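You operate a simulated robot arm through the tools that you are given. There is no shell and no other tool. Be economical: measure what you need, move in short steps, check, and stop when the job is done.

Carry out the task below with a simulated robot arm. There is one attempt and no reset: what you move stays moved.

Task
Clean the dried ink off the spare print head with flush.
Fine: the orange pad, wetted at the flush tin; pad back, tin lid on, print head cover shut.
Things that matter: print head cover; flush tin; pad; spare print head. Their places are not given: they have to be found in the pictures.

It is judged by the outcome, as a careful person would: the job done as asked, and still so three seconds after it is handed in. It fails if anything else is knocked over, pushed out of place, dropped, spilled or broken. Lids that push on must go on centred and level and be pressed home; caps that screw on are set level and turned clockwise until they are tight.

Robot
A 7-joint arm with a two-finger parallel gripper, fixed in place. Base frame: the origin is at the foot of the arm, x ahead of it, y to its left, z up; the work surface is at about z = 0.8. Units: m, degrees, N and s.
With the tool pointing down near the work surface it reaches from about 0.3 to 0.7 m from the base axis. Its first joint turns from -66.0 to 66.0 degrees. Payload 1.57 kg.
The TCP is the grasp point between the finger pads, 0.03 m short of the fingertips. In the tool frame z runs along the fingers and y along their closing line. Largest opening 0.11 m; finger width 0.024, thickness 0.012; the body of the gripper, 0.048 by 0.112 m, starts 0.078 m behind the TCP.
Orientation is that of the tool frame in the base frame, as a unit quaternion [x, y, z, w]. With the fingers straight down and closing along the base's y, the tool's x points along the base's -x, its y along +y and its z along -z.

Tools
- The arm moves only by the tool apply_moves. Its argument "increments" is a list of rows, each a list of 3 entries, a list of its own where there are three numbers: the gripper command, from -1 (shut) to 1 (fully open), values between in proportion, then the shift along the tool's x, y, z in units of 25 mm (1.0 is 25 mm), then the turn, a rotation vector about the tool's x, y, z in units of 4 degrees (1.0 is 4 degrees). In form: [[grip, [tx, ty, tz], [rx, ry, rz]], ...]. A call has 1 to 20 rows; each row shifts and turns the commanded pose from where the row before left it, along the tool's axes as they then stand. A call with a number of a shift or a turn outside -1 to 1 is refused whole. A row lasts 0.2 s, in which the tool goes at most 0.05 m and 8.6 degrees; a call with a longer step from one row to the next is refused whole, and so is a gripper value outside its range. Where a pose cannot be reached the arm comes as near as it can. A force on the tool above 40 N (or 10 N above the force at the start of the call, whichever is more), or a blocked arm, ends the call early, and 0.2 s more pass. Each finger travels about 0.108 m/s and halts on what it meets, pressing with about 37 N; the grip force reading is that of the motor and also rises with nothing between the fingers. The clock runs only during rows and for 0.2 s after the last one: add rows that do not move to give the fingers time. The reply holds the time, the measured pose of the TCP, the force on the tool along the base axes, the opening and the grip force, in the units named above and with some noise.
- Cameras (640 x 400 px; columns grow to the right, rows downward): "scene" is fixed at [0.1592, -0.3894, 1.3951]; the picture's right is [0.84, -0.55, 0.00], its down [-0.36, -0.55, -0.76] and it looks along [0.41, 0.63, -0.66] (base axes); focal length 314 px, centre (320, 200). "wrist" rides on the gripper at [0.07, 0.016, -0.141] in the tool frame; the picture's right is [-0.23, 0.97, 0.00], its down [-0.85, -0.20, -0.48] and it looks along [-0.47, -0.11, 0.88] (tool axes); focal length 222 px, centre (320, 200).
- snapshot(camera): a new picture of that camera. The clock stands still meanwhile.
- point_at(camera, pixels): for up to 12 pixels [column, row] of the newest picture of that camera ("zoom" is the newest enlarged one), the place [x, y, z] in the base frame of the surface seen there, good to about 0.003 m. The clock stands still meanwhile.
- zoom(camera, box): a new picture of the part [left, top, right, bottom] of that camera's present view, enlarged. The clock stands still meanwhile.
- hand_in(): hands the job in; it is judged then, once.

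Go step by step. Measure first, check grasps and placings, and put right what went wrong. The budget is 80 turns and 54 pictures, counting those below and the enlarged ones. Unless the task says otherwise, let go and move clear before handing in, and close with one line.

The tools are called after "Emit:" as name(argument=value, ...) on one line, values as JSON. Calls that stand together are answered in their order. apply_moves: Moves the arm, as the interface text tells. Its arguments: {"type":"object","properties":{"increments":{"type":"array"}},"required":["increments"]} The other tools are called the same way: snapshot (camera) takes a picture; point_at (camera, pixels) gives the place of the surface under pixels of a picture; zoom (camera, box) takes an enlarged picture of a part of a camera's view; hand_in () hands the job in.

At the start:

```text
t: 0.0
eef_pos: [0.4207, -0.0312, 1.0934]
tool_rot: [0.001, 1.0, -0.001, 0.001]
contact_force: [0.1, 0.1, -0.7]
opening: 0.1101
grasp_force: 0.0
```

scene: 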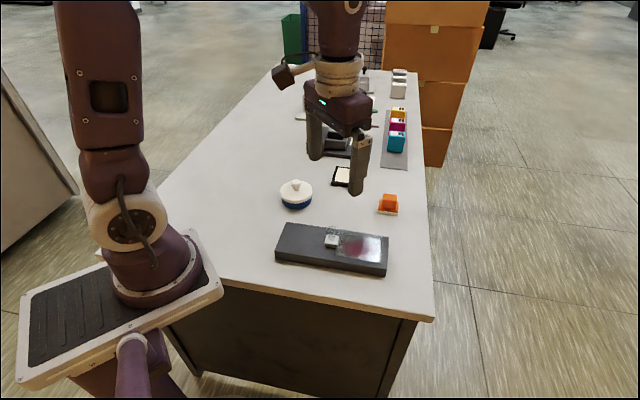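
wrist: 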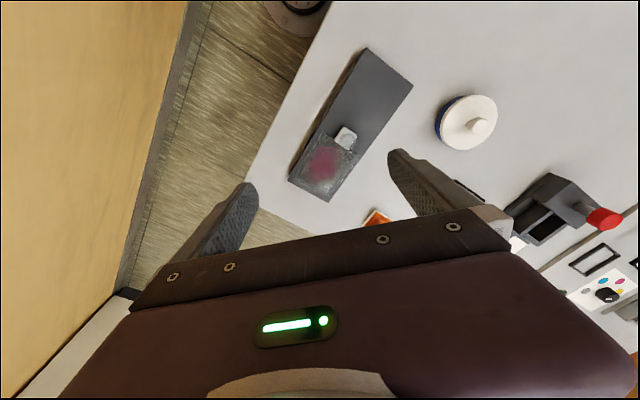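

The scene shows a round tin with knobbed white lid near (296,193), an orange pad near (388,204), and a dark block with a translucent cover over a stained patch near (360,247). I zoom to see each in detail.

Emit:
zoom(camera="scene", box=[260, 160, 420, 280])

Emit:
zoom(camera="wrist", box=[270, 30, 510, 230])

Emit:
zoom(camera="scene", box=[260, 60, 440, 190])

```text
3.33 times, centred on (340, 220) of scene
```

zoom: 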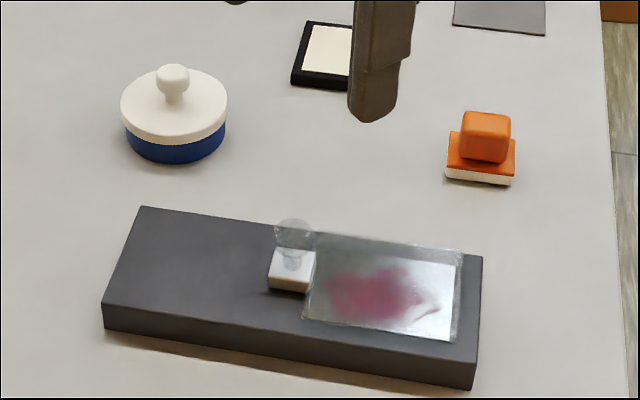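

```text
2.00 times, centred on (390, 130) of wrist
```

zoom: 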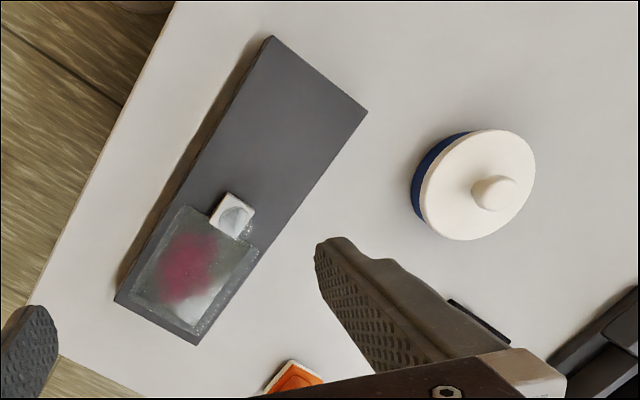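

```text
3.08 times, centred on (350, 125) of scene
```

zoom: 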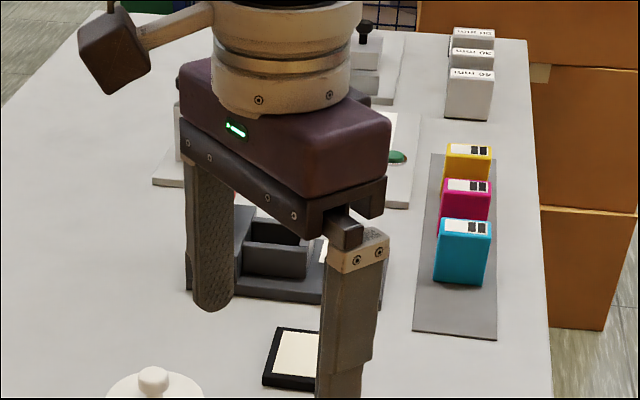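

The cover looks like a clear plate over the stained head, with a tab or knob by a white block. I zoom closer to work out its mechanism, and measure.

Emit:
zoom(camera="scene", box=[315, 220, 395, 280])

Emit:
point_at(camera="scene", pixels=[[296, 182], [283, 189], [309, 189], [296, 207], [388, 197], [388, 209], [331, 241], [285, 223], [276, 259], [387, 275], [388, 240], [360, 245]])

Emit:
point_at(camera="wrist", pixels=[[368, 49], [412, 85], [290, 180], [329, 201], [346, 135], [343, 142], [325, 160], [478, 127], [466, 123], [450, 110], [378, 215], [310, 170]])

```text
6.67 times, centred on (355, 250) of scene
```

zoom: 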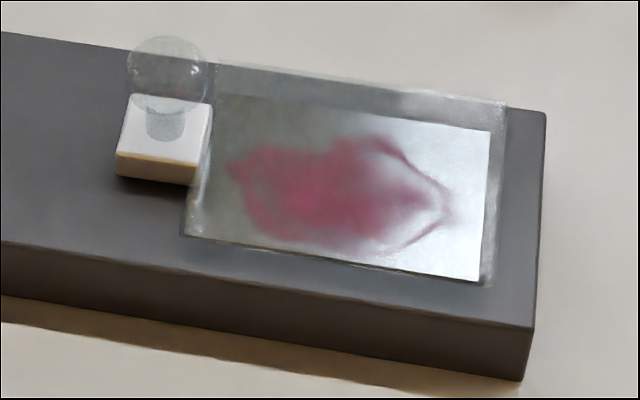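

```text
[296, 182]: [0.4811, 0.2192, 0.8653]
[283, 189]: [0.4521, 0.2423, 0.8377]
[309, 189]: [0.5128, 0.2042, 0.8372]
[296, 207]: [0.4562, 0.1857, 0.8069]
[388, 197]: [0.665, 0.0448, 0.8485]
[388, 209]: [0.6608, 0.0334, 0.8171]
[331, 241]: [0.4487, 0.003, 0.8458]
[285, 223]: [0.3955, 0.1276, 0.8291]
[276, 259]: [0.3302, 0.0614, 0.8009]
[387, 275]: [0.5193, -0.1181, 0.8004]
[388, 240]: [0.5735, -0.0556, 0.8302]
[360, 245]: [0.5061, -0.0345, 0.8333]
```

```text
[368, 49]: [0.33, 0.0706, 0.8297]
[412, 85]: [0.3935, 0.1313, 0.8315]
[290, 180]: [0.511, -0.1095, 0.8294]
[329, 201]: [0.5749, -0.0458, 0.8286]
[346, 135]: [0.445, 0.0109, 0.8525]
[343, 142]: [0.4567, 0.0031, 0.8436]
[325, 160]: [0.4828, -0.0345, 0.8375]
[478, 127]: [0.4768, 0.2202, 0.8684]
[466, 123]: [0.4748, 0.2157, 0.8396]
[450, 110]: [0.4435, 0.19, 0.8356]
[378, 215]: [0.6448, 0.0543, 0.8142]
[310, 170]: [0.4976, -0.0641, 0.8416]
```

The knob is a clear ball near (0.45,0.005), beside or on the white tab. I'll bring the wrist camera closer for a better look.

Emit:
apply_moves(increments=[[1, [0.2, 0.4, 1], [0, 0, 0]], [1, [0.2, 0.4, 1], [0, 0, 0]], [1, [0, 0.4, 1], [0, 0, 0]], [1, [0, 0.2, 1], [0, 0, 0]], [1, [0, 0, 0.8], [0, 0, 0]], [1, [0, 0, 0], [0, 0, 0]]])

Emit:
snapshot(camera="wrist")

Emit:
zoom(camera="wrist", box=[240, 100, 400, 220])

```text
t: 1.4
eef_pos: [0.4103, 0.0044, 0.9745]
tool_rot: [0.0, 1.0, 0.0, 0.0]
contact_force: [0.2, -0.5, 0.0]
opening: 0.1101
grasp_force: 0.1
```

```text
47 pictures are left
```

wrist: 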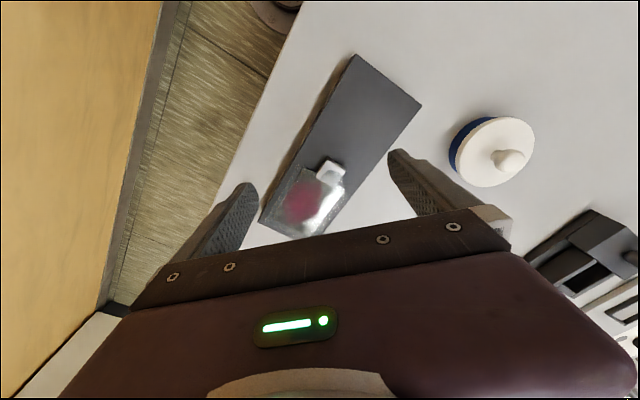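

```text
3.33 times, centred on (320, 160) of wrist
```

zoom: 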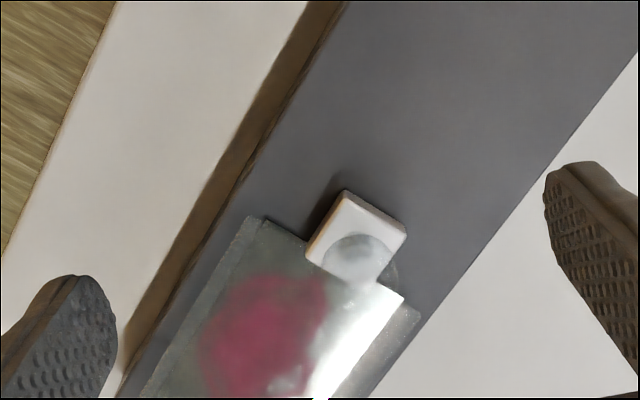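

The ball knob stands on the white tab, about (0.449, 0.009), with its centre near z 0.866. I measure the cover's extents in the current zoom to understand its motion.

Emit:
point_at(camera="zoom", pixels=[[345, 200], [395, 225], [320, 255], [255, 225], [412, 315], [358, 258], [330, 200], [230, 320], [430, 150], [345, 345], [300, 230], [415, 270]])

Emit:
zoom(camera="scene", box=[315, 220, 395, 280])

Emit:
point_at(camera="zoom", pixels=[[168, 60], [165, 105], [155, 165], [500, 110], [480, 282], [190, 235], [535, 115], [520, 325], [218, 65], [350, 190], [488, 140], [120, 178]])

```text
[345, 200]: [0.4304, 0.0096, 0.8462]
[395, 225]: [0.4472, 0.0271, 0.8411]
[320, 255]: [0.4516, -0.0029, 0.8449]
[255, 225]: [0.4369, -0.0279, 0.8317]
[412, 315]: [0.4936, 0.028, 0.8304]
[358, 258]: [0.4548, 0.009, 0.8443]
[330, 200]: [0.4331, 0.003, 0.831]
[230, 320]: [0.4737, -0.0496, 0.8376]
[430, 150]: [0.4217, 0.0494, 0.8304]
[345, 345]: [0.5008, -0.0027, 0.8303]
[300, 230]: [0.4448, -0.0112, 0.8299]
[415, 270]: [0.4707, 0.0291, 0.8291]
```

```text
6.67 times, centred on (355, 250) of scene
```

zoom: 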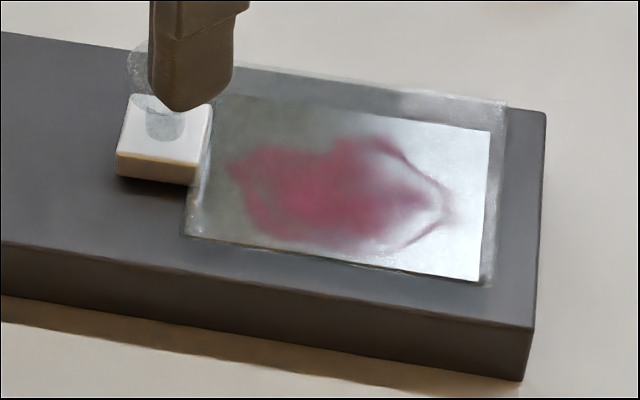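

```text
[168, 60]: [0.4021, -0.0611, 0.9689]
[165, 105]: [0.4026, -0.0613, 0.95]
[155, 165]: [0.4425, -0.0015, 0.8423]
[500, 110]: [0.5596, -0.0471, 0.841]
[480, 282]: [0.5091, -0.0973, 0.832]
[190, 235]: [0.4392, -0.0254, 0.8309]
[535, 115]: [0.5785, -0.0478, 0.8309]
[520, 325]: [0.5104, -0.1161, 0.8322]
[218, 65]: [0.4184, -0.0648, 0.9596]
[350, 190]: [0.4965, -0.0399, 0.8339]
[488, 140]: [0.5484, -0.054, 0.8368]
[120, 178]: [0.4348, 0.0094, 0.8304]
```

The cover is a 0.10 m plate near the right end, with an equal free length of base to its left, so it is probably a slider with a knob tab. I rotate 45° so the fingers close across the base, and position above the knob.

Emit:
apply_moves(increments=[[1, [0, 0, 0], [0, 0, 1]], [1, [0, 0, 0], [0, 0, 1]], [1, [0, 0, 0], [0, 0, 1]], [1, [0, 0, 0], [0, 0, 1]], [1, [0, 0, 0], [0, 0, 1]], [1, [0, 0, 0], [0, 0, 1]], [1, [0, 0, 0], [0, 0, 1]], [1, [0, 0, 0], [0, 0, 1]], [1, [0, 0, 0], [0, 0, 1]], [1, [0, 0, 0], [0, 0, 1]], [1, [0, 0, 0], [0, 0, 1]], [1, [0, 0, 0], [0, 0, 0.25]], [1, [-0.95, 0.6, 0], [0, 0, 0]], [1, [0, 0.636, 0], [0, 0, 0]], [0.2, [0, 0, 0.6], [0, 0, 0]], [0.2, [0, 0, 0.6], [0, 0, 0]], [0.2, [0, 0, 0.6], [0, 0, 0]], [0.2, [0, 0, 0], [0, 0, 0]]])

Emit:
snapshot(camera="wrist")

Emit:
zoom(camera="scene", box=[290, 190, 390, 270])

```text
t: 5.2
eef_pos: [0.4491, 0.0085, 0.929]
tool_rot: [0.382, 0.924, 0.0, 0.0]
contact_force: [0.2, 0.0, -0.2]
opening: 0.0661
grasp_force: 0.2
```

```text
44 pictures are left
```

wrist: 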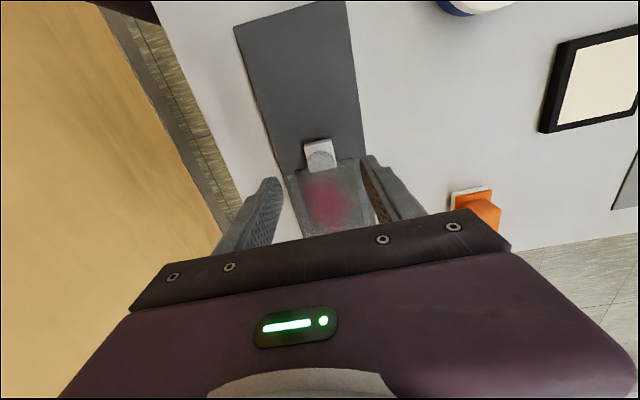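

```text
5.00 times, centred on (340, 230) of scene
```

zoom: 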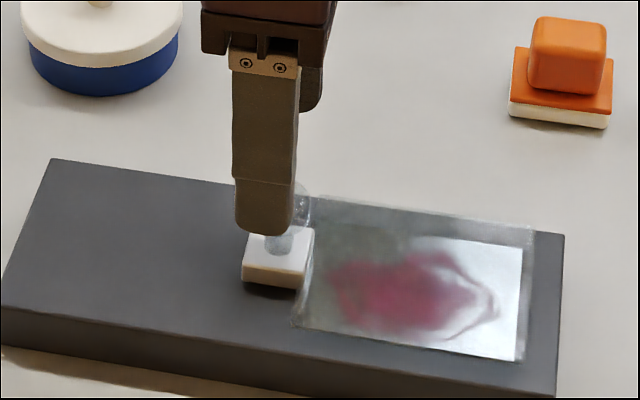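

The knob is centred under the fingers. I descend so the tips stay just above the tab, and close.

Emit:
apply_moves(increments=[[0.2, [0, 0, 0.6], [0, 0, 0]], [0.2, [0, 0, 0.6], [0, 0, 0]], [0.2, [0, 0, 0.65], [0, 0, 0]], [-0.3, [0, 0, 0], [0, 0, 0]], [-1, [0, 0, 0], [0, 0, 0]], [-1, [0, 0, 0], [0, 0, 0]], [-1, [0, 0, 0], [0, 0, 0]]])

Emit:
zoom(camera="scene", box=[290, 190, 390, 270])

```text
t: 6.8
eef_pos: [0.449, 0.0091, 0.8818]
tool_rot: [0.383, 0.924, 0.0, -0.001]
contact_force: [4.3, 4.8, -8.8]
opening: 0.0277
grasp_force: 37.9
```

```text
5.00 times, centred on (340, 230) of scene
```

zoom: 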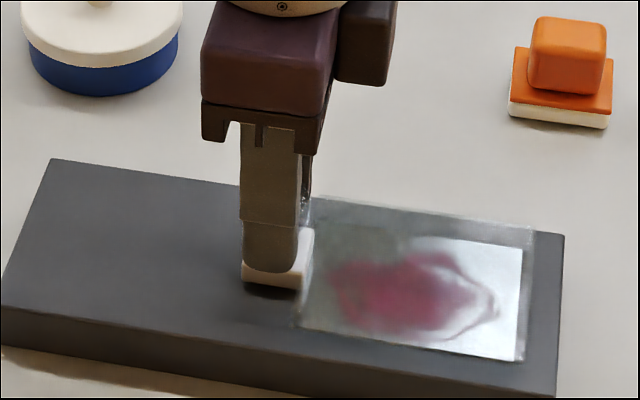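

The knob is held (opening 0.0277). I try a small slide to the left along tool +x.

Emit:
apply_moves(increments=[[-1, [0.1, 0, 0], [0, 0, 0]], [-1, [0.1, 0, 0], [0, 0, 0]], [-1, [0.1, 0, 0], [0, 0, 0]], [-1, [0.1, 0, 0], [0, 0, 0]], [-1, [0, 0, 0], [0, 0, 0]]])

Emit:
zoom(camera="scene", box=[290, 190, 390, 270])

```text
t: 8.0
eef_pos: [0.4432, 0.0173, 0.8836]
tool_rot: [0.383, 0.924, -0.001, 0.0]
contact_force: [7.3, 4.3, -12.7]
opening: 0.0277
grasp_force: 38.1
```

```text
5.00 times, centred on (340, 230) of scene
```

zoom: 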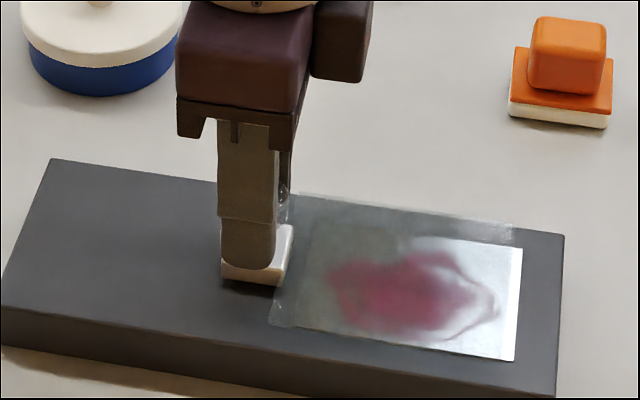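

The cover slides. I continue another 45 mm.

Emit:
apply_moves(increments=[[-1, [0.15, 0, 0], [0, 0, 0]], [-1, [0.15, 0, 0], [0, 0, 0]], [-1, [0.15, 0, 0], [0, 0, 0]], [-1, [0.15, 0, 0], [0, 0, 0]], [-1, [0.15, 0, 0], [0, 0, 0]], [-1, [0.15, 0, 0], [0, 0, 0]], [-1, [0.15, 0, 0], [0, 0, 0]], [-1, [0.15, 0, 0], [0, 0, 0]], [-1, [0.15, 0, 0], [0, 0, 0]], [-1, [0.15, 0, 0], [0, 0, 0]], [-1, [0.15, 0, 0], [0, 0, 0]], [-1, [0.15, 0, 0], [0, 0, 0]]])

Emit:
zoom(camera="scene", box=[270, 190, 390, 280])

```text
t: 10.6
eef_pos: [0.4105, 0.0495, 0.8827]
tool_rot: [0.382, 0.924, 0.0, 0.0]
contact_force: [6.0, 1.9, -4.4]
opening: 0.0278
grasp_force: 38.2
```

```text
4.44 times, centred on (330, 235) of scene
```

zoom: 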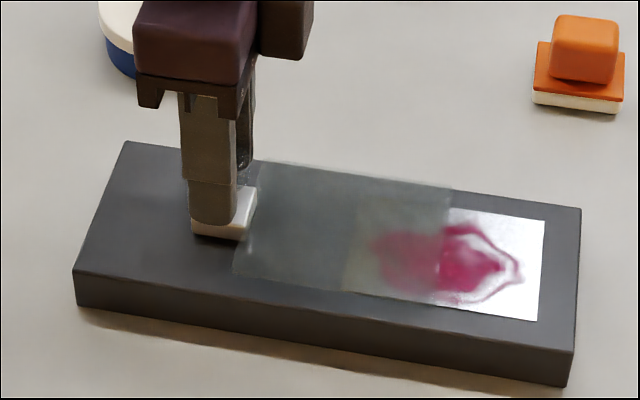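

The cover is half open. I slide the remaining ~50 mm, small steps in case of a stop.

Emit:
apply_moves(increments=[[-1, [0.15, 0, 0], [0, 0, 0]], [-1, [0.15, 0, 0], [0, 0, 0]], [-1, [0.15, 0, 0], [0, 0, 0]], [-1, [0.15, 0, 0], [0, 0, 0]], [-1, [0.15, 0, 0], [0, 0, 0]], [-1, [0.15, 0, 0], [0, 0, 0]], [-1, [0.15, 0, 0], [0, 0, 0]], [-1, [0.15, 0, 0], [0, 0, 0]], [-1, [0.15, 0, 0], [0, 0, 0]], [-1, [0.15, 0, 0], [0, 0, 0]], [-1, [0.15, 0, 0], [0, 0, 0]], [-1, [0.15, 0, 0], [0, 0, 0]], [-1, [0.1, 0, 0], [0, 0, 0]], [-1, [0.1, 0, 0], [0, 0, 0]]])

Emit:
zoom(camera="scene", box=[270, 190, 390, 280])

```text
t: 13.6
eef_pos: [0.3753, 0.0843, 0.8832]
tool_rot: [0.382, 0.924, 0.001, 0.0]
contact_force: [9.0, 5.4, -0.5]
opening: 0.0276
grasp_force: 37.5
```

```text
4.44 times, centred on (330, 235) of scene
```

zoom: 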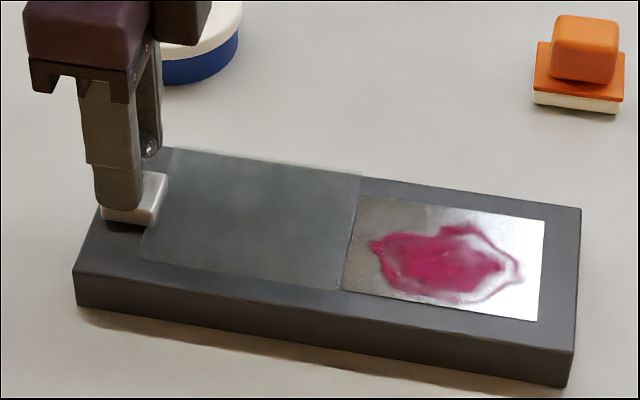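

The cover is fully clear of the head. I release the knob, rise and move above the tin lid's knob around (0.479, 0.22).

Emit:
apply_moves(increments=[[0, [0, 0, 0], [0, 0, 0]], [0, [0, 0, 0], [0, 0, 0]], [0, [0, 0, -0.5], [0, 0, 0]], [0, [0, 0, -0.8], [0, 0, 0]], [0, [0, 0, -1], [0, 0, 0]], [0, [0, 0, -1], [0, 0, 0]], [0, [0.3, 1, 0], [0, 0, 0]], [0, [0.3, 1, 0], [0, 0, 0]], [0, [0.3, 1, 0], [0, 0, 0]], [0, [0, 1, 0], [0, 0, 0]], [0, [0, 1, 0], [0, 0, 0]], [0, [0, 1, 0], [0, 0, 0]], [0, [0, 0.78, 0], [0, 0, 0]], [0, [0, 0, 0], [0, 0, 0]]])

Emit:
snapshot(camera="wrist")

Emit:
snapshot(camera="scene")

```text
t: 16.6
eef_pos: [0.4777, 0.2216, 0.9665]
tool_rot: [0.383, 0.924, 0.0, 0.0]
contact_force: [-0.6, -0.4, 0.4]
opening: 0.0551
grasp_force: 0.1
```

```text
38 pictures are left
```

wrist: 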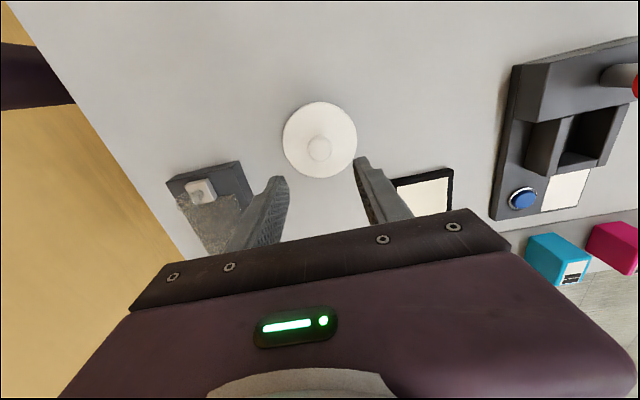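

```text
37 pictures are left
```

scene: 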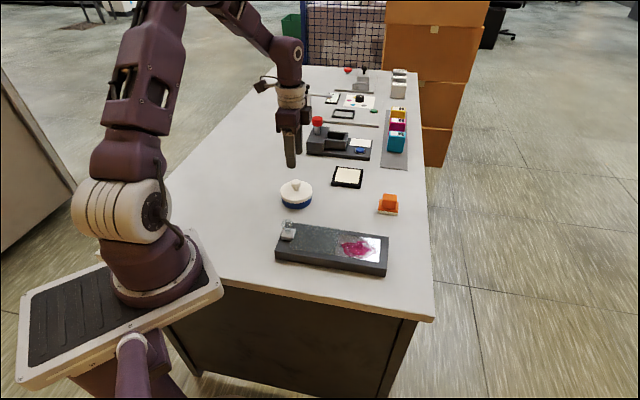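

The lid knob sits about 4 mm toward tool +x. I correct, descend with tips just above the lid, and grip the knob.

Emit:
apply_moves(increments=[[0, [0.16, 0, 0.8], [0, 0, 0]], [0, [0, 0, 0.8], [0, 0, 0]], [0, [0, 0, 0.8], [0, 0, 0]], [0, [0, 0, 0.8], [0, 0, 0]], [0, [0, 0, 0.48], [0, 0, 0]], [0, [0, 0, 0], [0, 0, 0]], [-0.5, [0, 0, 0], [0, 0, 0]], [-1, [0, 0, 0], [0, 0, 0]], [-1, [0, 0, 0], [0, 0, 0]], [-1, [0, 0, 0], [0, 0, 0]]])

Emit:
zoom(camera="scene", box=[256, 155, 336, 215])

```text
t: 18.8
eef_pos: [0.4761, 0.2236, 0.8751]
tool_rot: [0.382, 0.924, 0.0, 0.0]
contact_force: [0.3, -0.1, -0.5]
opening: 0.0266
grasp_force: 37.1
```

```text
6.67 times, centred on (296, 185) of scene
```

zoom: 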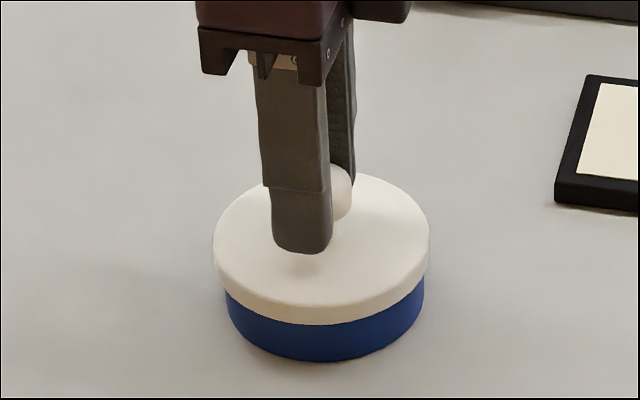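

The knob is gripped (opening 0.0266, ~3 mm off finger centre, fine). I lift slowly to see whether the lid pulls off.

Emit:
apply_moves(increments=[[-1, [0, 0, -0.1], [0, 0, 0]], [-1, [0, 0, -0.1], [0, 0, 0]], [-1, [0, 0, -0.1], [0, 0, 0]], [-1, [0, 0, -0.1], [0, 0, 0]], [-1, [0, 0, -0.2], [0, 0, 0]], [-1, [0, 0, -0.2], [0, 0, 0]], [-1, [0, 0, -0.4], [0, 0, 0]], [-1, [0, 0, -0.8], [0, 0, 0]], [-1, [0, 0, 0], [0, 0, 0]]])

Emit:
zoom(camera="scene", box=[246, 130, 346, 215])

```text
t: 20.8
eef_pos: [0.4758, 0.2233, 0.9246]
tool_rot: [0.382, 0.924, 0.0, 0.0]
contact_force: [-0.2, -0.3, -0.8]
opening: 0.0263
grasp_force: 37.3
```

```text
4.71 times, centred on (296, 172) of scene
```

zoom: 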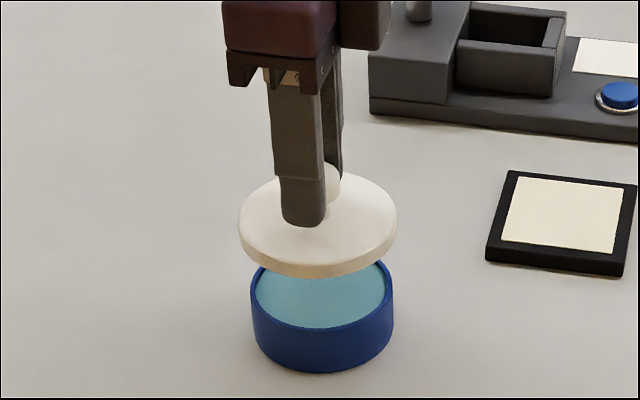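

The lid came off freely and the tin holds cyan flush. I carry the lid to clear table at about (0.40, 0.32) and lower it.

Emit:
apply_moves(increments=[[-1, [0, 0, -0.6], [0, 0, 0]], [-1, [0.8, 0.2, 0], [0, 0, 0]], [-1, [0.8, 0.2, 0], [0, 0, 0]], [-1, [0.8, 0.2, 0], [0, 0, 0]], [-1, [0.8, 0, 0], [0, 0, 0]], [-1, [0.8, 0, 0], [0, 0, 0]], [-1, [0.9, 0, 0], [0, 0, 0]], [-1, [0, 0, 0.8], [0, 0, 0]], [-1, [0, 0, 0.8], [0, 0, 0]], [-1, [0, 0, 0.8], [0, 0, 0]], [-1, [0, 0, 0.6], [0, 0, 0]], [-1, [0, 0, 0.3], [0, 0, 0]], [-1, [0, 0, 0], [0, 0, 0]]])

Emit:
zoom(camera="scene", box=[176, 120, 296, 210])

```text
t: 23.6
eef_pos: [0.3996, 0.3204, 0.8554]
tool_rot: [0.382, 0.924, 0.0, 0.0]
contact_force: [-0.7, -0.7, -0.3]
opening: 0.0265
grasp_force: 37.4
```

```text
4.44 times, centred on (236, 165) of scene
```

zoom: 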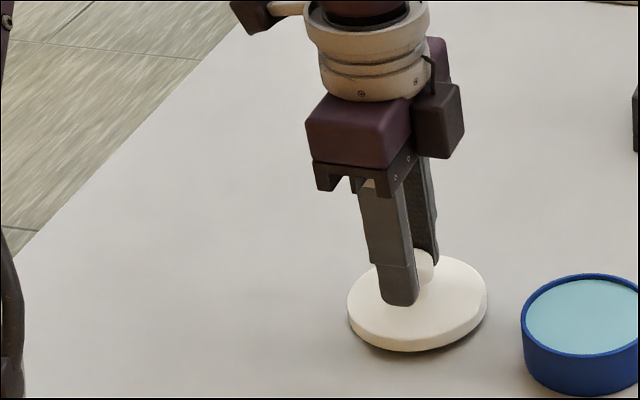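

The lid hovers several mm above the table. I lower in 1.5 mm steps and watch force.

Emit:
apply_moves(increments=[[-1, [0, 0, 0.06], [0, 0, 0]], [-1, [0, 0, 0.06], [0, 0, 0]], [-1, [0, 0, 0.06], [0, 0, 0]], [-1, [0, 0, 0], [0, 0, 0]]])

```text
t: 24.6
eef_pos: [0.3998, 0.3194, 0.8522]
tool_rot: [0.383, 0.924, 0.0, 0.0]
contact_force: [0.0, 0.1, -0.6]
opening: 0.0268
grasp_force: 37.6
```

No contact yet; continue lowering.

Emit:
apply_moves(increments=[[-1, [0, 0, 0.06], [0, 0, 0]], [-1, [0, 0, 0.06], [0, 0, 0]], [-1, [0, 0, 0], [0, 0, 0]]])

Emit:
zoom(camera="scene", box=[206, 150, 286, 210])

```text
t: 25.4
eef_pos: [0.4003, 0.3208, 0.8485]
tool_rot: [0.383, 0.924, 0.0, 0.0]
contact_force: [0.4, -0.8, -1.8]
opening: 0.0266
grasp_force: 37.3
```

```text
6.67 times, centred on (246, 180) of scene
```

zoom: 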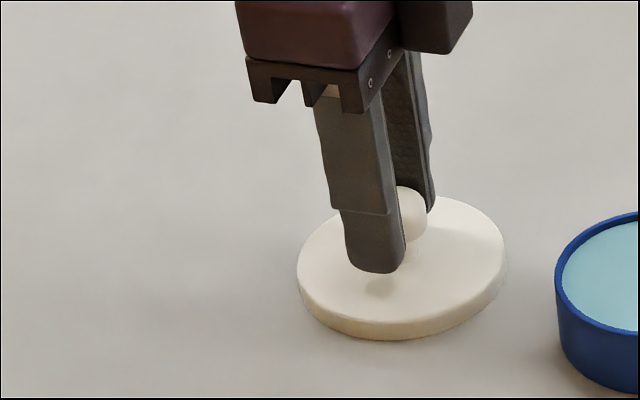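

Almost touching (no visible shadow gap). One more mm or two with checks.

Emit:
apply_moves(increments=[[-1, [0, 0, 0.04], [0, 0, 0]], [-1, [0, 0, 0.04], [0, 0, 0]], [-1, [0, 0, 0], [0, 0, 0]]])

```text
t: 26.2
eef_pos: [0.4, 0.3201, 0.8465]
tool_rot: [0.383, 0.924, 0.0, 0.0]
contact_force: [0.3, -0.1, -0.7]
opening: 0.0265
grasp_force: 37.3
```

Emit:
apply_moves(increments=[[-1, [0, 0, 0.04], [0, 0, 0]], [-1, [0, 0, 0.04], [0, 0, 0]], [-1, [0, 0, 0], [0, 0, 0]]])

Emit:
zoom(camera="scene", box=[206, 150, 286, 210])

```text
t: 27.0
eef_pos: [0.4002, 0.3207, 0.8464]
tool_rot: [0.383, 0.924, 0.0, 0.0]
contact_force: [0.0, 0.6, -0.9]
opening: 0.0264
grasp_force: 36.9
```

```text
6.67 times, centred on (246, 180) of scene
```

zoom: 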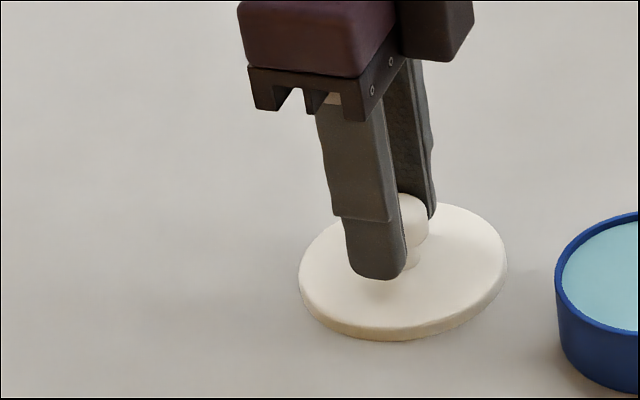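

The lid is at or within a mm of the table. Press another 1 mm, then release and rise.

Emit:
apply_moves(increments=[[-1, [0, 0, 0.04], [0, 0, 0]], [-1, [0, 0, 0], [0, 0, 0]]])

```text
t: 27.6
eef_pos: [0.3996, 0.3212, 0.8439]
tool_rot: [0.382, 0.924, 0.0, 0.0]
contact_force: [-0.6, 1.0, -0.4]
opening: 0.0265
grasp_force: 37.5
```

Emit:
apply_moves(increments=[[-1, [0, 0, 0.06], [0, 0, 0]], [-1, [0, 0, 0.06], [0, 0, 0]], [-1, [0, 0, 0], [0, 0, 0]]])

Emit:
zoom(camera="scene", box=[206, 150, 286, 210])

```text
t: 28.4
eef_pos: [0.3996, 0.3207, 0.8411]
tool_rot: [0.383, 0.924, 0.001, 0.001]
contact_force: [-2.0, -2.1, 14.2]
opening: 0.0268
grasp_force: 37.0
```

```text
6.67 times, centred on (246, 180) of scene
```

zoom: 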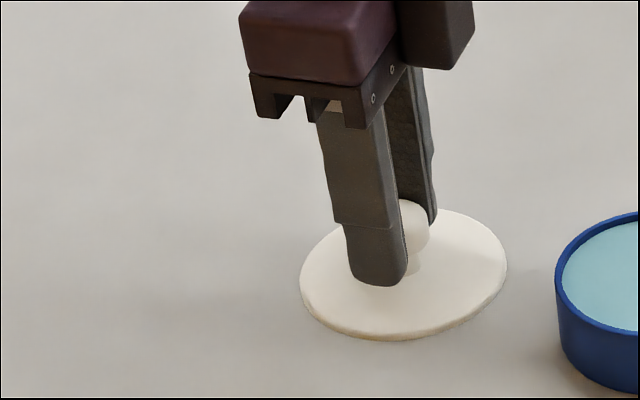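

The lid rests on the table (14 N). I release, rise, and zoom on the pad to measure its orientation.

Emit:
apply_moves(increments=[[-1, [0, 0, -0.1], [0, 0, 0]], [0, [0, 0, 0], [0, 0, 0]], [0, [0, 0, 0], [0, 0, 0]], [0, [0, 0, -0.6], [0, 0, 0]], [0, [0, 0, -1], [0, 0, 0]], [0, [0, 0, -1], [0, 0, 0]], [0, [0, 0, -1], [0, 0, 0]], [0, [0, 0, -1], [0, 0, 0]], [0, [0, 0, 0], [0, 0, 0]]])

Emit:
zoom(camera="scene", box=[364, 185, 412, 221])

Emit:
point_at(camera="zoom", pixels=[[240, 75], [400, 85], [240, 180], [395, 195], [175, 240], [420, 262], [190, 190], [420, 240], [320, 130], [200, 270], [415, 295]])

```text
t: 30.4
eef_pos: [0.3994, 0.3197, 0.9593]
tool_rot: [0.383, 0.924, 0.0, 0.0]
contact_force: [0.0, 0.4, -0.4]
opening: 0.055
grasp_force: 0.0
```

```text
11.11 times, centred on (388, 203) of scene
```

zoom: 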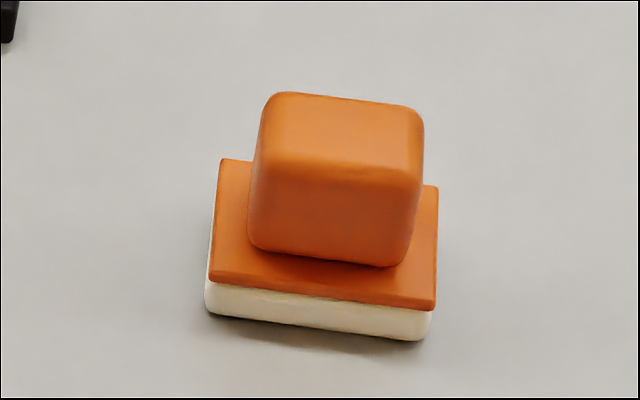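

```text
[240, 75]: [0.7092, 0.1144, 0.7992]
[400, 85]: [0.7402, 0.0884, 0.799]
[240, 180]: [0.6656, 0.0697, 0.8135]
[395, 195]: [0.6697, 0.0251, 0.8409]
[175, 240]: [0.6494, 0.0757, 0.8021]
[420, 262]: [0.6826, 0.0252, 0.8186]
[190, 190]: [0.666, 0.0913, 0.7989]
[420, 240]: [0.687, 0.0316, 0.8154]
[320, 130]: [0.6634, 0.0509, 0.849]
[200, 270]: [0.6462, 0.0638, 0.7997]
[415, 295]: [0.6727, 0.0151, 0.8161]
```

The pad is aligned at 45° like the tool (base ≈0.053×0.046, centre ≈(0.663,0.040), handle top 0.849). Now I measure the open tin.

Emit:
zoom(camera="scene", box=[272, 177, 320, 213])

Emit:
point_at(camera="zoom", pixels=[[320, 180], [250, 180], [400, 180], [320, 230], [320, 130], [320, 262], [320, 90], [150, 180], [490, 180], [160, 200], [480, 210]])

```text
11.11 times, centred on (296, 195) of scene
```

zoom: 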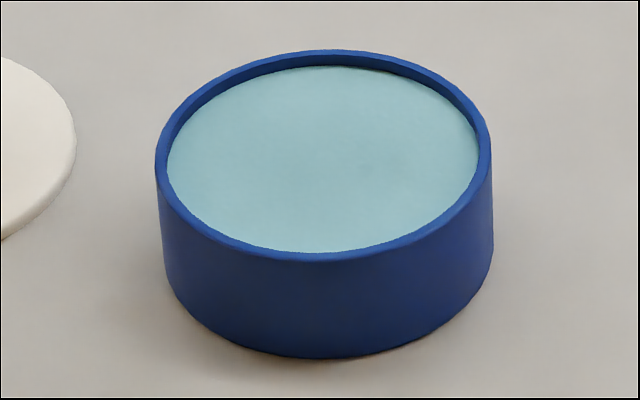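

```text
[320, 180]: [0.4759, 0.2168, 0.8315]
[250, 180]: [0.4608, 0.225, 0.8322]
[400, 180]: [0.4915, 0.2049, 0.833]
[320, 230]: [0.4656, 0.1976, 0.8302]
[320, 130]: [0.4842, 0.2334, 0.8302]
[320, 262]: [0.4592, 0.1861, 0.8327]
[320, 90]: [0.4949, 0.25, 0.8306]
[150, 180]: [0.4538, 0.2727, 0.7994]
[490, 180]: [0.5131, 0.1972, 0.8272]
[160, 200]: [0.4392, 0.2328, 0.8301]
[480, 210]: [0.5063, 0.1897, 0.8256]
```

The flush surface is at z≈0.831, 3 mm below the rim at 0.834; tin centre ≈(0.478,0.221). Now I move above the pad at about (0.668,0.048).

Emit:
apply_moves(increments=[[0, [-1, 0, 0], [0, 0, 0]], [0, [-1, 0, 0], [0, 0, 0]], [0, [-1, 0, 0], [0, 0, 0]], [0, [-1, 0, 0], [0, 0, 0]], [0, [-1, 0, 0], [0, 0, 0]], [0, [-1, 0, 0], [0, 0, 0]], [0, [-1, 0, 0], [0, 0, 0]], [0, [-1, 0, 0], [0, 0, 0]], [0, [-1, 0, 0], [0, 0, 0]], [0, [-1, 0, 0], [0, 0, 0]], [0, [-1, 0, 0], [0, 0, 0]], [0, [-1, 0, 0], [0, 0, 0]], [0, [-1, 0, 0], [0, 0, 0]], [0, [-1, 0, 0], [0, 0, 0]], [0, [-1, 0, 0], [0, 0, 0]], [0, [-0.28, -0.09, 0], [0, 0, 0]], [0, [0, 0, 0.5], [0, 0, 0]], [0, [0, 0, 0], [0, 0, 0]]])

Emit:
snapshot(camera="wrist")

Emit:
zoom(camera="scene", box=[344, 160, 440, 232])

```text
t: 34.2
eef_pos: [0.6686, 0.0482, 0.9459]
tool_rot: [0.382, 0.924, 0.0, 0.0]
contact_force: [-0.4, -0.3, -0.1]
opening: 0.0552
grasp_force: 0.0
```

```text
28 pictures are left
```

wrist: 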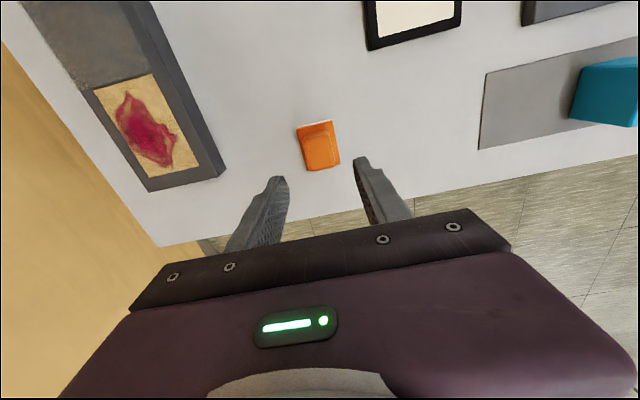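

```text
5.56 times, centred on (392, 196) of scene
```

zoom: 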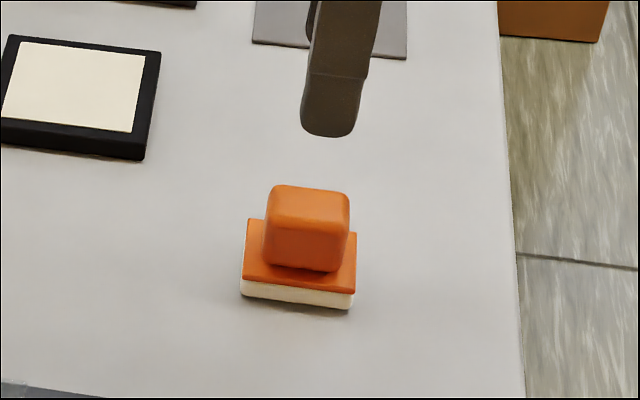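

The pad handle is centred under the fingers and aligned. I descend so the tips stay above the orange base plate, and grip.

Emit:
apply_moves(increments=[[0, [0, 0, 0.8], [0, 0, 0]], [0, [0, 0, 0.8], [0, 0, 0]], [0, [0, 0, 0.8], [0, 0, 0]], [0, [0, 0, 0.8], [0, 0, 0]], [0, [0, 0, 0.6], [0, 0, 0]], [0, [0, 0, 0], [0, 0, 0]], [-0.3, [0, 0, 0], [0, 0, 0]], [-1, [0, 0, 0], [0, 0, 0]], [-1, [0, 0, 0], [0, 0, 0]], [-1, [0, 0, 0], [0, 0, 0]]])

Emit:
zoom(camera="scene", box=[354, 170, 420, 220])

```text
t: 36.4
eef_pos: [0.6678, 0.0494, 0.8519]
tool_rot: [0.383, 0.924, -0.001, 0.0]
contact_force: [0.0, -0.2, -0.8]
opening: 0.0309
grasp_force: 37.1
```

```text
8.00 times, centred on (387, 195) of scene
```

zoom: 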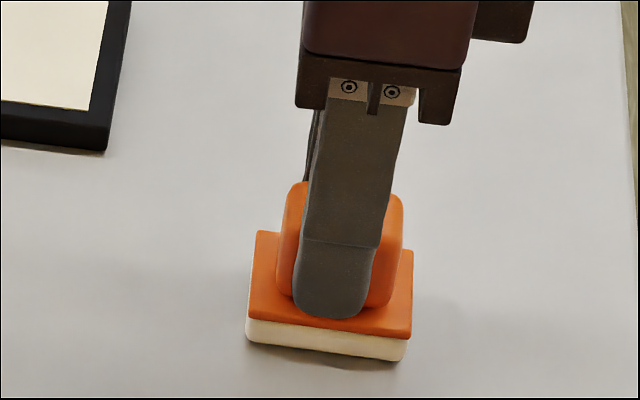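

The pad is gripped (opening 0.0309). I lift and carry it above the tin.

Emit:
apply_moves(increments=[[-1, [0, 0, -0.3], [0, 0, 0]], [-1, [0, 0, -0.9], [0, 0, 0]], [-1, [0, 0, -1], [0, 0, 0]], [-1, [0, 0, -1], [0, 0, 0]], [-1, [0.9, -0.1, 0], [0, 0, 0]], [-1, [0.9, -0.1, 0], [0, 0, 0]], [-1, [0.9, -0.1, 0], [0, 0, 0]], [-1, [0.9, -0.1, 0], [0, 0, 0]], [-1, [0.9, -0.1, 0], [0, 0, 0]], [-1, [0.9, 0, 0], [0, 0, 0]], [-1, [0.9, 0, 0], [0, 0, 0]], [-1, [0.9, 0, 0], [0, 0, 0]], [-1, [0.9, 0, 0], [0, 0, 0]], [-1, [0.9, 0, 0], [0, 0, 0]], [-1, [0.9, 0, 0], [0, 0, 0]], [-1, [0.38, 0, 0], [0, 0, 0]], [-1, [0, 0, 0.6], [0, 0, 0]], [-1, [0, 0, 0], [0, 0, 0]]])

Emit:
zoom(camera="scene", box=[256, 150, 336, 210])

Emit:
snapshot(camera="wrist")

```text
t: 40.2
eef_pos: [0.478, 0.2217, 0.9159]
tool_rot: [0.382, 0.924, 0.0, 0.0]
contact_force: [0.9, -1.0, 0.6]
opening: 0.0311
grasp_force: 36.7
```

```text
6.67 times, centred on (296, 180) of scene
```

zoom: 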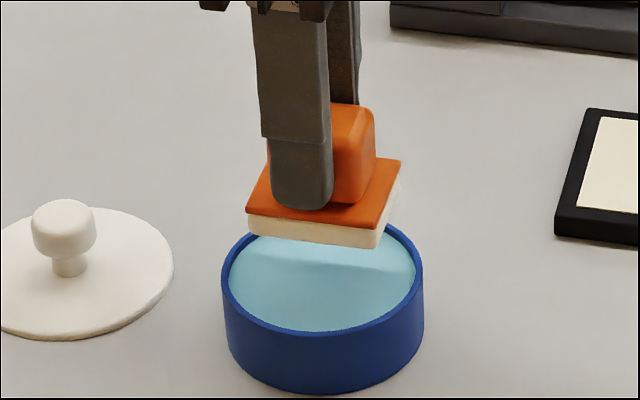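

```text
24 pictures are left
```

wrist: 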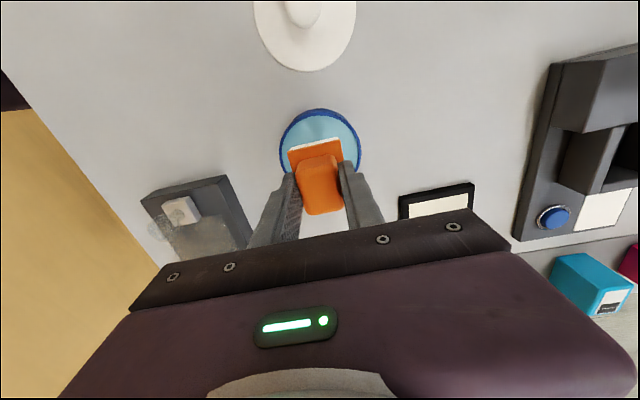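

The pad is over the tin, needing ~3 mm toward tool +x. I descend to just above the flush and check.

Emit:
apply_moves(increments=[[-1, [0.12, 0, 0.4], [0, 0, 0]], [-1, [0, 0, 0.4], [0, 0, 0]], [-1, [0, 0, 0.3], [0, 0, 0]], [-1, [0, 0, 0.1], [0, 0, 0]], [-1, [0, 0, 0], [0, 0, 0]]])

Emit:
zoom(camera="scene", box=[256, 150, 336, 210])

```text
t: 41.4
eef_pos: [0.4767, 0.2244, 0.8859]
tool_rot: [0.383, 0.924, 0.0, 0.0]
contact_force: [0.9, 0.3, -0.1]
opening: 0.0312
grasp_force: 37.4
```

```text
6.67 times, centred on (296, 180) of scene
```

zoom: 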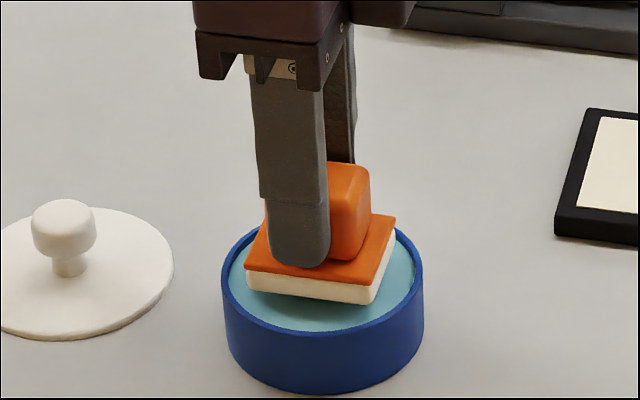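

The pad sits ~4–5 mm too far back (right-back corner near the rim at (395,232)). I shift toward tool −y and lower onto the flush.

Emit:
apply_moves(increments=[[-1, [0, -0.16, 0], [0, 0, 0]], [-1, [0, 0, 0.06], [0, 0, 0]], [-1, [0, 0, 0.06], [0, 0, 0]], [-1, [0, 0, 0.06], [0, 0, 0]], [-1, [0, 0, 0], [0, 0, 0]]])

Emit:
zoom(camera="scene", box=[256, 150, 336, 210])

```text
t: 42.6
eef_pos: [0.4723, 0.2208, 0.8828]
tool_rot: [0.382, 0.924, 0.001, 0.002]
contact_force: [-6.8, -4.4, 31.1]
opening: 0.031
grasp_force: 37.0
```

```text
6.67 times, centred on (296, 180) of scene
```

zoom: 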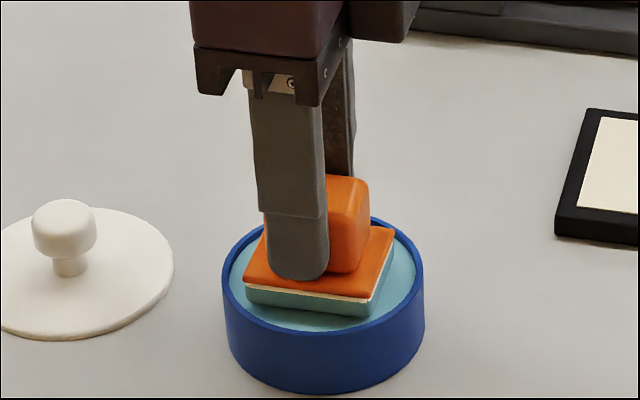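

The foam turned cyan, so it is wetted (31 N contact). I lift clear and check the pad and tin.

Emit:
apply_moves(increments=[[-1, [0, 0, -0.1], [0, 0, 0]], [-1, [0, 0, -0.2], [0, 0, 0]], [-1, [0, 0, -0.5], [0, 0, 0]], [-1, [0, 0, -0.8], [0, 0, 0]], [-1, [0, 0, -0.8], [0, 0, 0]], [-1, [0, 0, 0], [0, 0, 0]], [-1, [0, 0, 0], [0, 0, 0]]])

Emit:
snapshot(camera="scene")

Emit:
zoom(camera="scene", box=[334, 220, 398, 268])

Emit:
point_at(camera="zoom", pixels=[[80, 140], [500, 160], [30, 265], [485, 330], [300, 210], [200, 200], [450, 200], [160, 110], [300, 290], [20, 280]])

```text
t: 44.2
eef_pos: [0.4731, 0.2203, 0.9408]
tool_rot: [0.383, 0.924, 0.0, 0.0]
contact_force: [0.3, 0.4, -0.5]
opening: 0.0308
grasp_force: 36.8
```

```text
21 pictures are left
```

scene: 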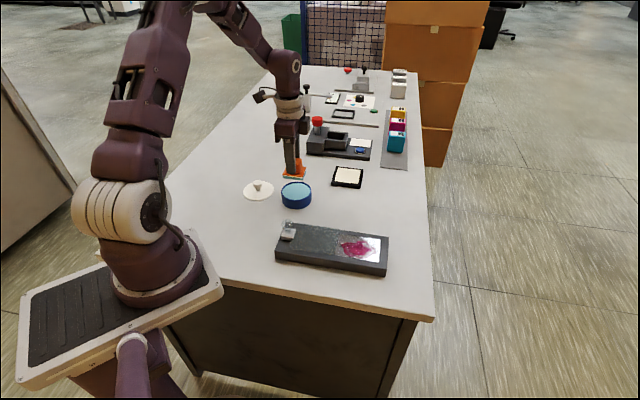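

```text
8.33 times, centred on (366, 244) of scene
```

zoom: 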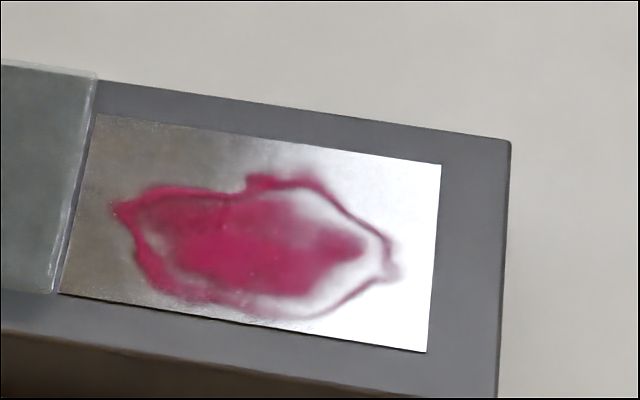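

```text
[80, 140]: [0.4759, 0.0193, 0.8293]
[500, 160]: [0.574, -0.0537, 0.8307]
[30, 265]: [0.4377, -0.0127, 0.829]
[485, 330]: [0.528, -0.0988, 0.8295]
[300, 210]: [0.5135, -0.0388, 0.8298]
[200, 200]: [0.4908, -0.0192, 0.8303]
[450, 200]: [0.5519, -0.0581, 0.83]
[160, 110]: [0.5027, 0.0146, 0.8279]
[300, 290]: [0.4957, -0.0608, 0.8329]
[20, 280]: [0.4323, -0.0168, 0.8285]
```

The tin is intact and the head's stain centre is at about (0.495,−0.042), surface z≈0.831. I carry the wet pad over the head's centre.

Emit:
apply_moves(increments=[[-1, [-0.9, -0.8, 0], [0, 0, 0]], [-1, [-0.9, -0.8, 0], [0, 0, 0]], [-1, [-0.9, -0.8, 0], [0, 0, 0]], [-1, [-0.9, -0.8, 0], [0, 0, 0]], [-1, [-0.9, -0.8, 0], [0, 0, 0]], [-1, [-0.9, -0.8, 0], [0, 0, 0]], [-1, [-0.9, -0.8, 0], [0, 0, 0]], [-1, [-0.9, -0.8, 0], [0, 0, 0]], [-1, [-0.83, -0.38, 0], [0, 0, 0]], [-1, [0, 0, 0.9], [0, 0, 0]], [-1, [0, 0, 0.9], [0, 0, 0]], [-1, [0, 0, 0.3], [0, 0, 0]], [-1, [0, 0, 0], [0, 0, 0]]])

Emit:
zoom(camera="scene", box=[326, 205, 406, 265])

```text
t: 47.0
eef_pos: [0.4952, -0.0424, 0.889]
tool_rot: [0.383, 0.924, 0.001, 0.0]
contact_force: [-0.5, -0.8, -0.1]
opening: 0.0306
grasp_force: 37.3
```

```text
6.67 times, centred on (366, 235) of scene
```

zoom: 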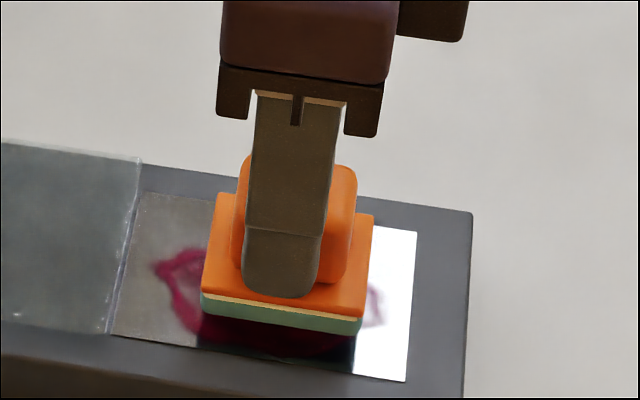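

The pad is over the head centre, ~5 mm too far right; I shift it and lower in small steps to contact.

Emit:
apply_moves(increments=[[-1, [0.2, 0, 0.1], [0, 0, 0]], [-1, [0, 0, 0.1], [0, 0, 0]], [-1, [0, 0, 0.04], [0, 0, 0]], [-1, [0, 0, 0.04], [0, 0, 0]], [-1, [0, 0, 0], [0, 0, 0]]])

```text
t: 48.2
eef_pos: [0.4914, -0.0369, 0.881]
tool_rot: [0.383, 0.924, 0.0, 0.0]
contact_force: [0.1, -1.0, -1.1]
opening: 0.0311
grasp_force: 37.0
```

Emit:
apply_moves(increments=[[-1, [0, 0, 0.04], [0, 0, 0]], [-1, [0, 0, 0.03], [0, 0, 0]], [-1, [0, 0, 0], [0, 0, 0]]])

```text
t: 49.0
eef_pos: [0.4907, -0.0381, 0.881]
tool_rot: [0.383, 0.924, 0.0, 0.0]
contact_force: [-2.2, 0.5, 16.3]
opening: 0.0311
grasp_force: 36.6
```

Contact at 16 N. I begin wiping: shift 8 mm to one side and stroke along the head.

Emit:
apply_moves(increments=[[-1, [0, 0.2, 0], [0, 0, 0]], [-1, [0, 0.12, 0], [0, 0, 0]], [-1, [-0.25, 0, 0], [0, 0, 0]], [-1, [-0.25, 0, 0], [0, 0, 0]], [-1, [-0.25, 0, 0], [0, 0, 0]], [-1, [-0.25, 0, 0], [0, 0, 0]], [-1, [0.25, 0, 0], [0, 0, 0]], [-1, [0.25, 0, 0], [0, 0, 0]], [-1, [0.25, 0, 0], [0, 0, 0]], [-1, [0.25, 0, 0], [0, 0, 0]], [-1, [0.22, 0, 0], [0, 0, 0]], [-1, [0.22, 0, 0], [0, 0, 0]], [-1, [0.22, 0, 0], [0, 0, 0]], [-1, [0.22, 0, 0], [0, 0, 0]], [-1, [0, 0, 0], [0, 0, 0]]])

Emit:
zoom(camera="scene", box=[326, 205, 406, 265])

```text
t: 52.2
eef_pos: [0.4815, -0.0161, 0.8806]
tool_rot: [0.383, 0.924, 0.001, 0.0]
contact_force: [6.8, -5.5, 25.2]
opening: 0.031
grasp_force: 36.7
```

```text
6.67 times, centred on (366, 235) of scene
```

zoom: 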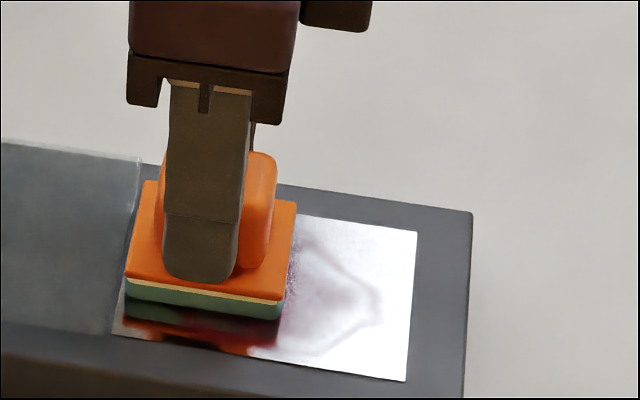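

The ink is fading. I shift to the front half and stroke back and forth.

Emit:
apply_moves(increments=[[-1, [-0.04, -0.22, 0], [0, 0, 0]], [-1, [0, -0.22, 0], [0, 0, 0]], [-1, [0, -0.2, 0], [0, 0, 0]], [-1, [-0.25, 0, 0], [0, 0, 0]], [-1, [-0.25, 0, 0], [0, 0, 0]], [-1, [-0.25, 0, 0], [0, 0, 0]], [-1, [-0.25, 0, 0], [0, 0, 0]], [-1, [-0.25, 0, 0], [0, 0, 0]], [-1, [-0.25, 0, 0], [0, 0, 0]], [-1, [-0.25, 0, 0], [0, 0, 0]], [-1, [-0.15, 0, 0], [0, 0, 0]], [-1, [0.25, 0, 0], [0, 0, 0]], [-1, [0.25, 0, 0], [0, 0, 0]], [-1, [0.25, 0, 0], [0, 0, 0]], [-1, [0.25, 0, 0], [0, 0, 0]], [-1, [0.25, 0, 0], [0, 0, 0]], [-1, [0.25, 0, 0], [0, 0, 0]], [-1, [0.25, 0, 0], [0, 0, 0]], [-1, [0.15, 0, 0], [0, 0, 0]], [-1, [0, 0, 0], [0, 0, 0]]])

Emit:
zoom(camera="scene", box=[326, 205, 406, 265])

```text
t: 56.4
eef_pos: [0.4708, -0.0287, 0.8797]
tool_rot: [0.383, 0.924, 0.0, 0.001]
contact_force: [-0.2, -1.0, -0.9]
opening: 0.0309
grasp_force: 36.8
```

```text
6.67 times, centred on (366, 235) of scene
```

zoom: 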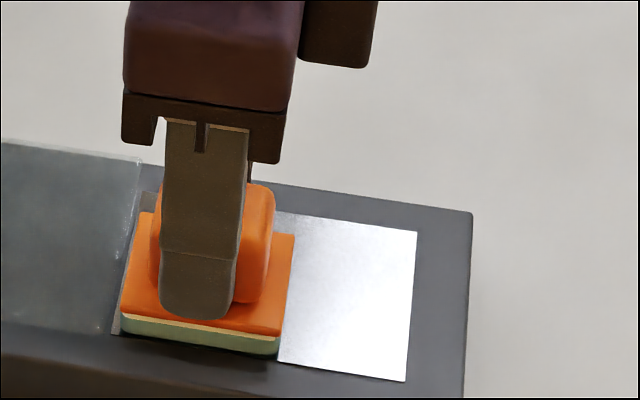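

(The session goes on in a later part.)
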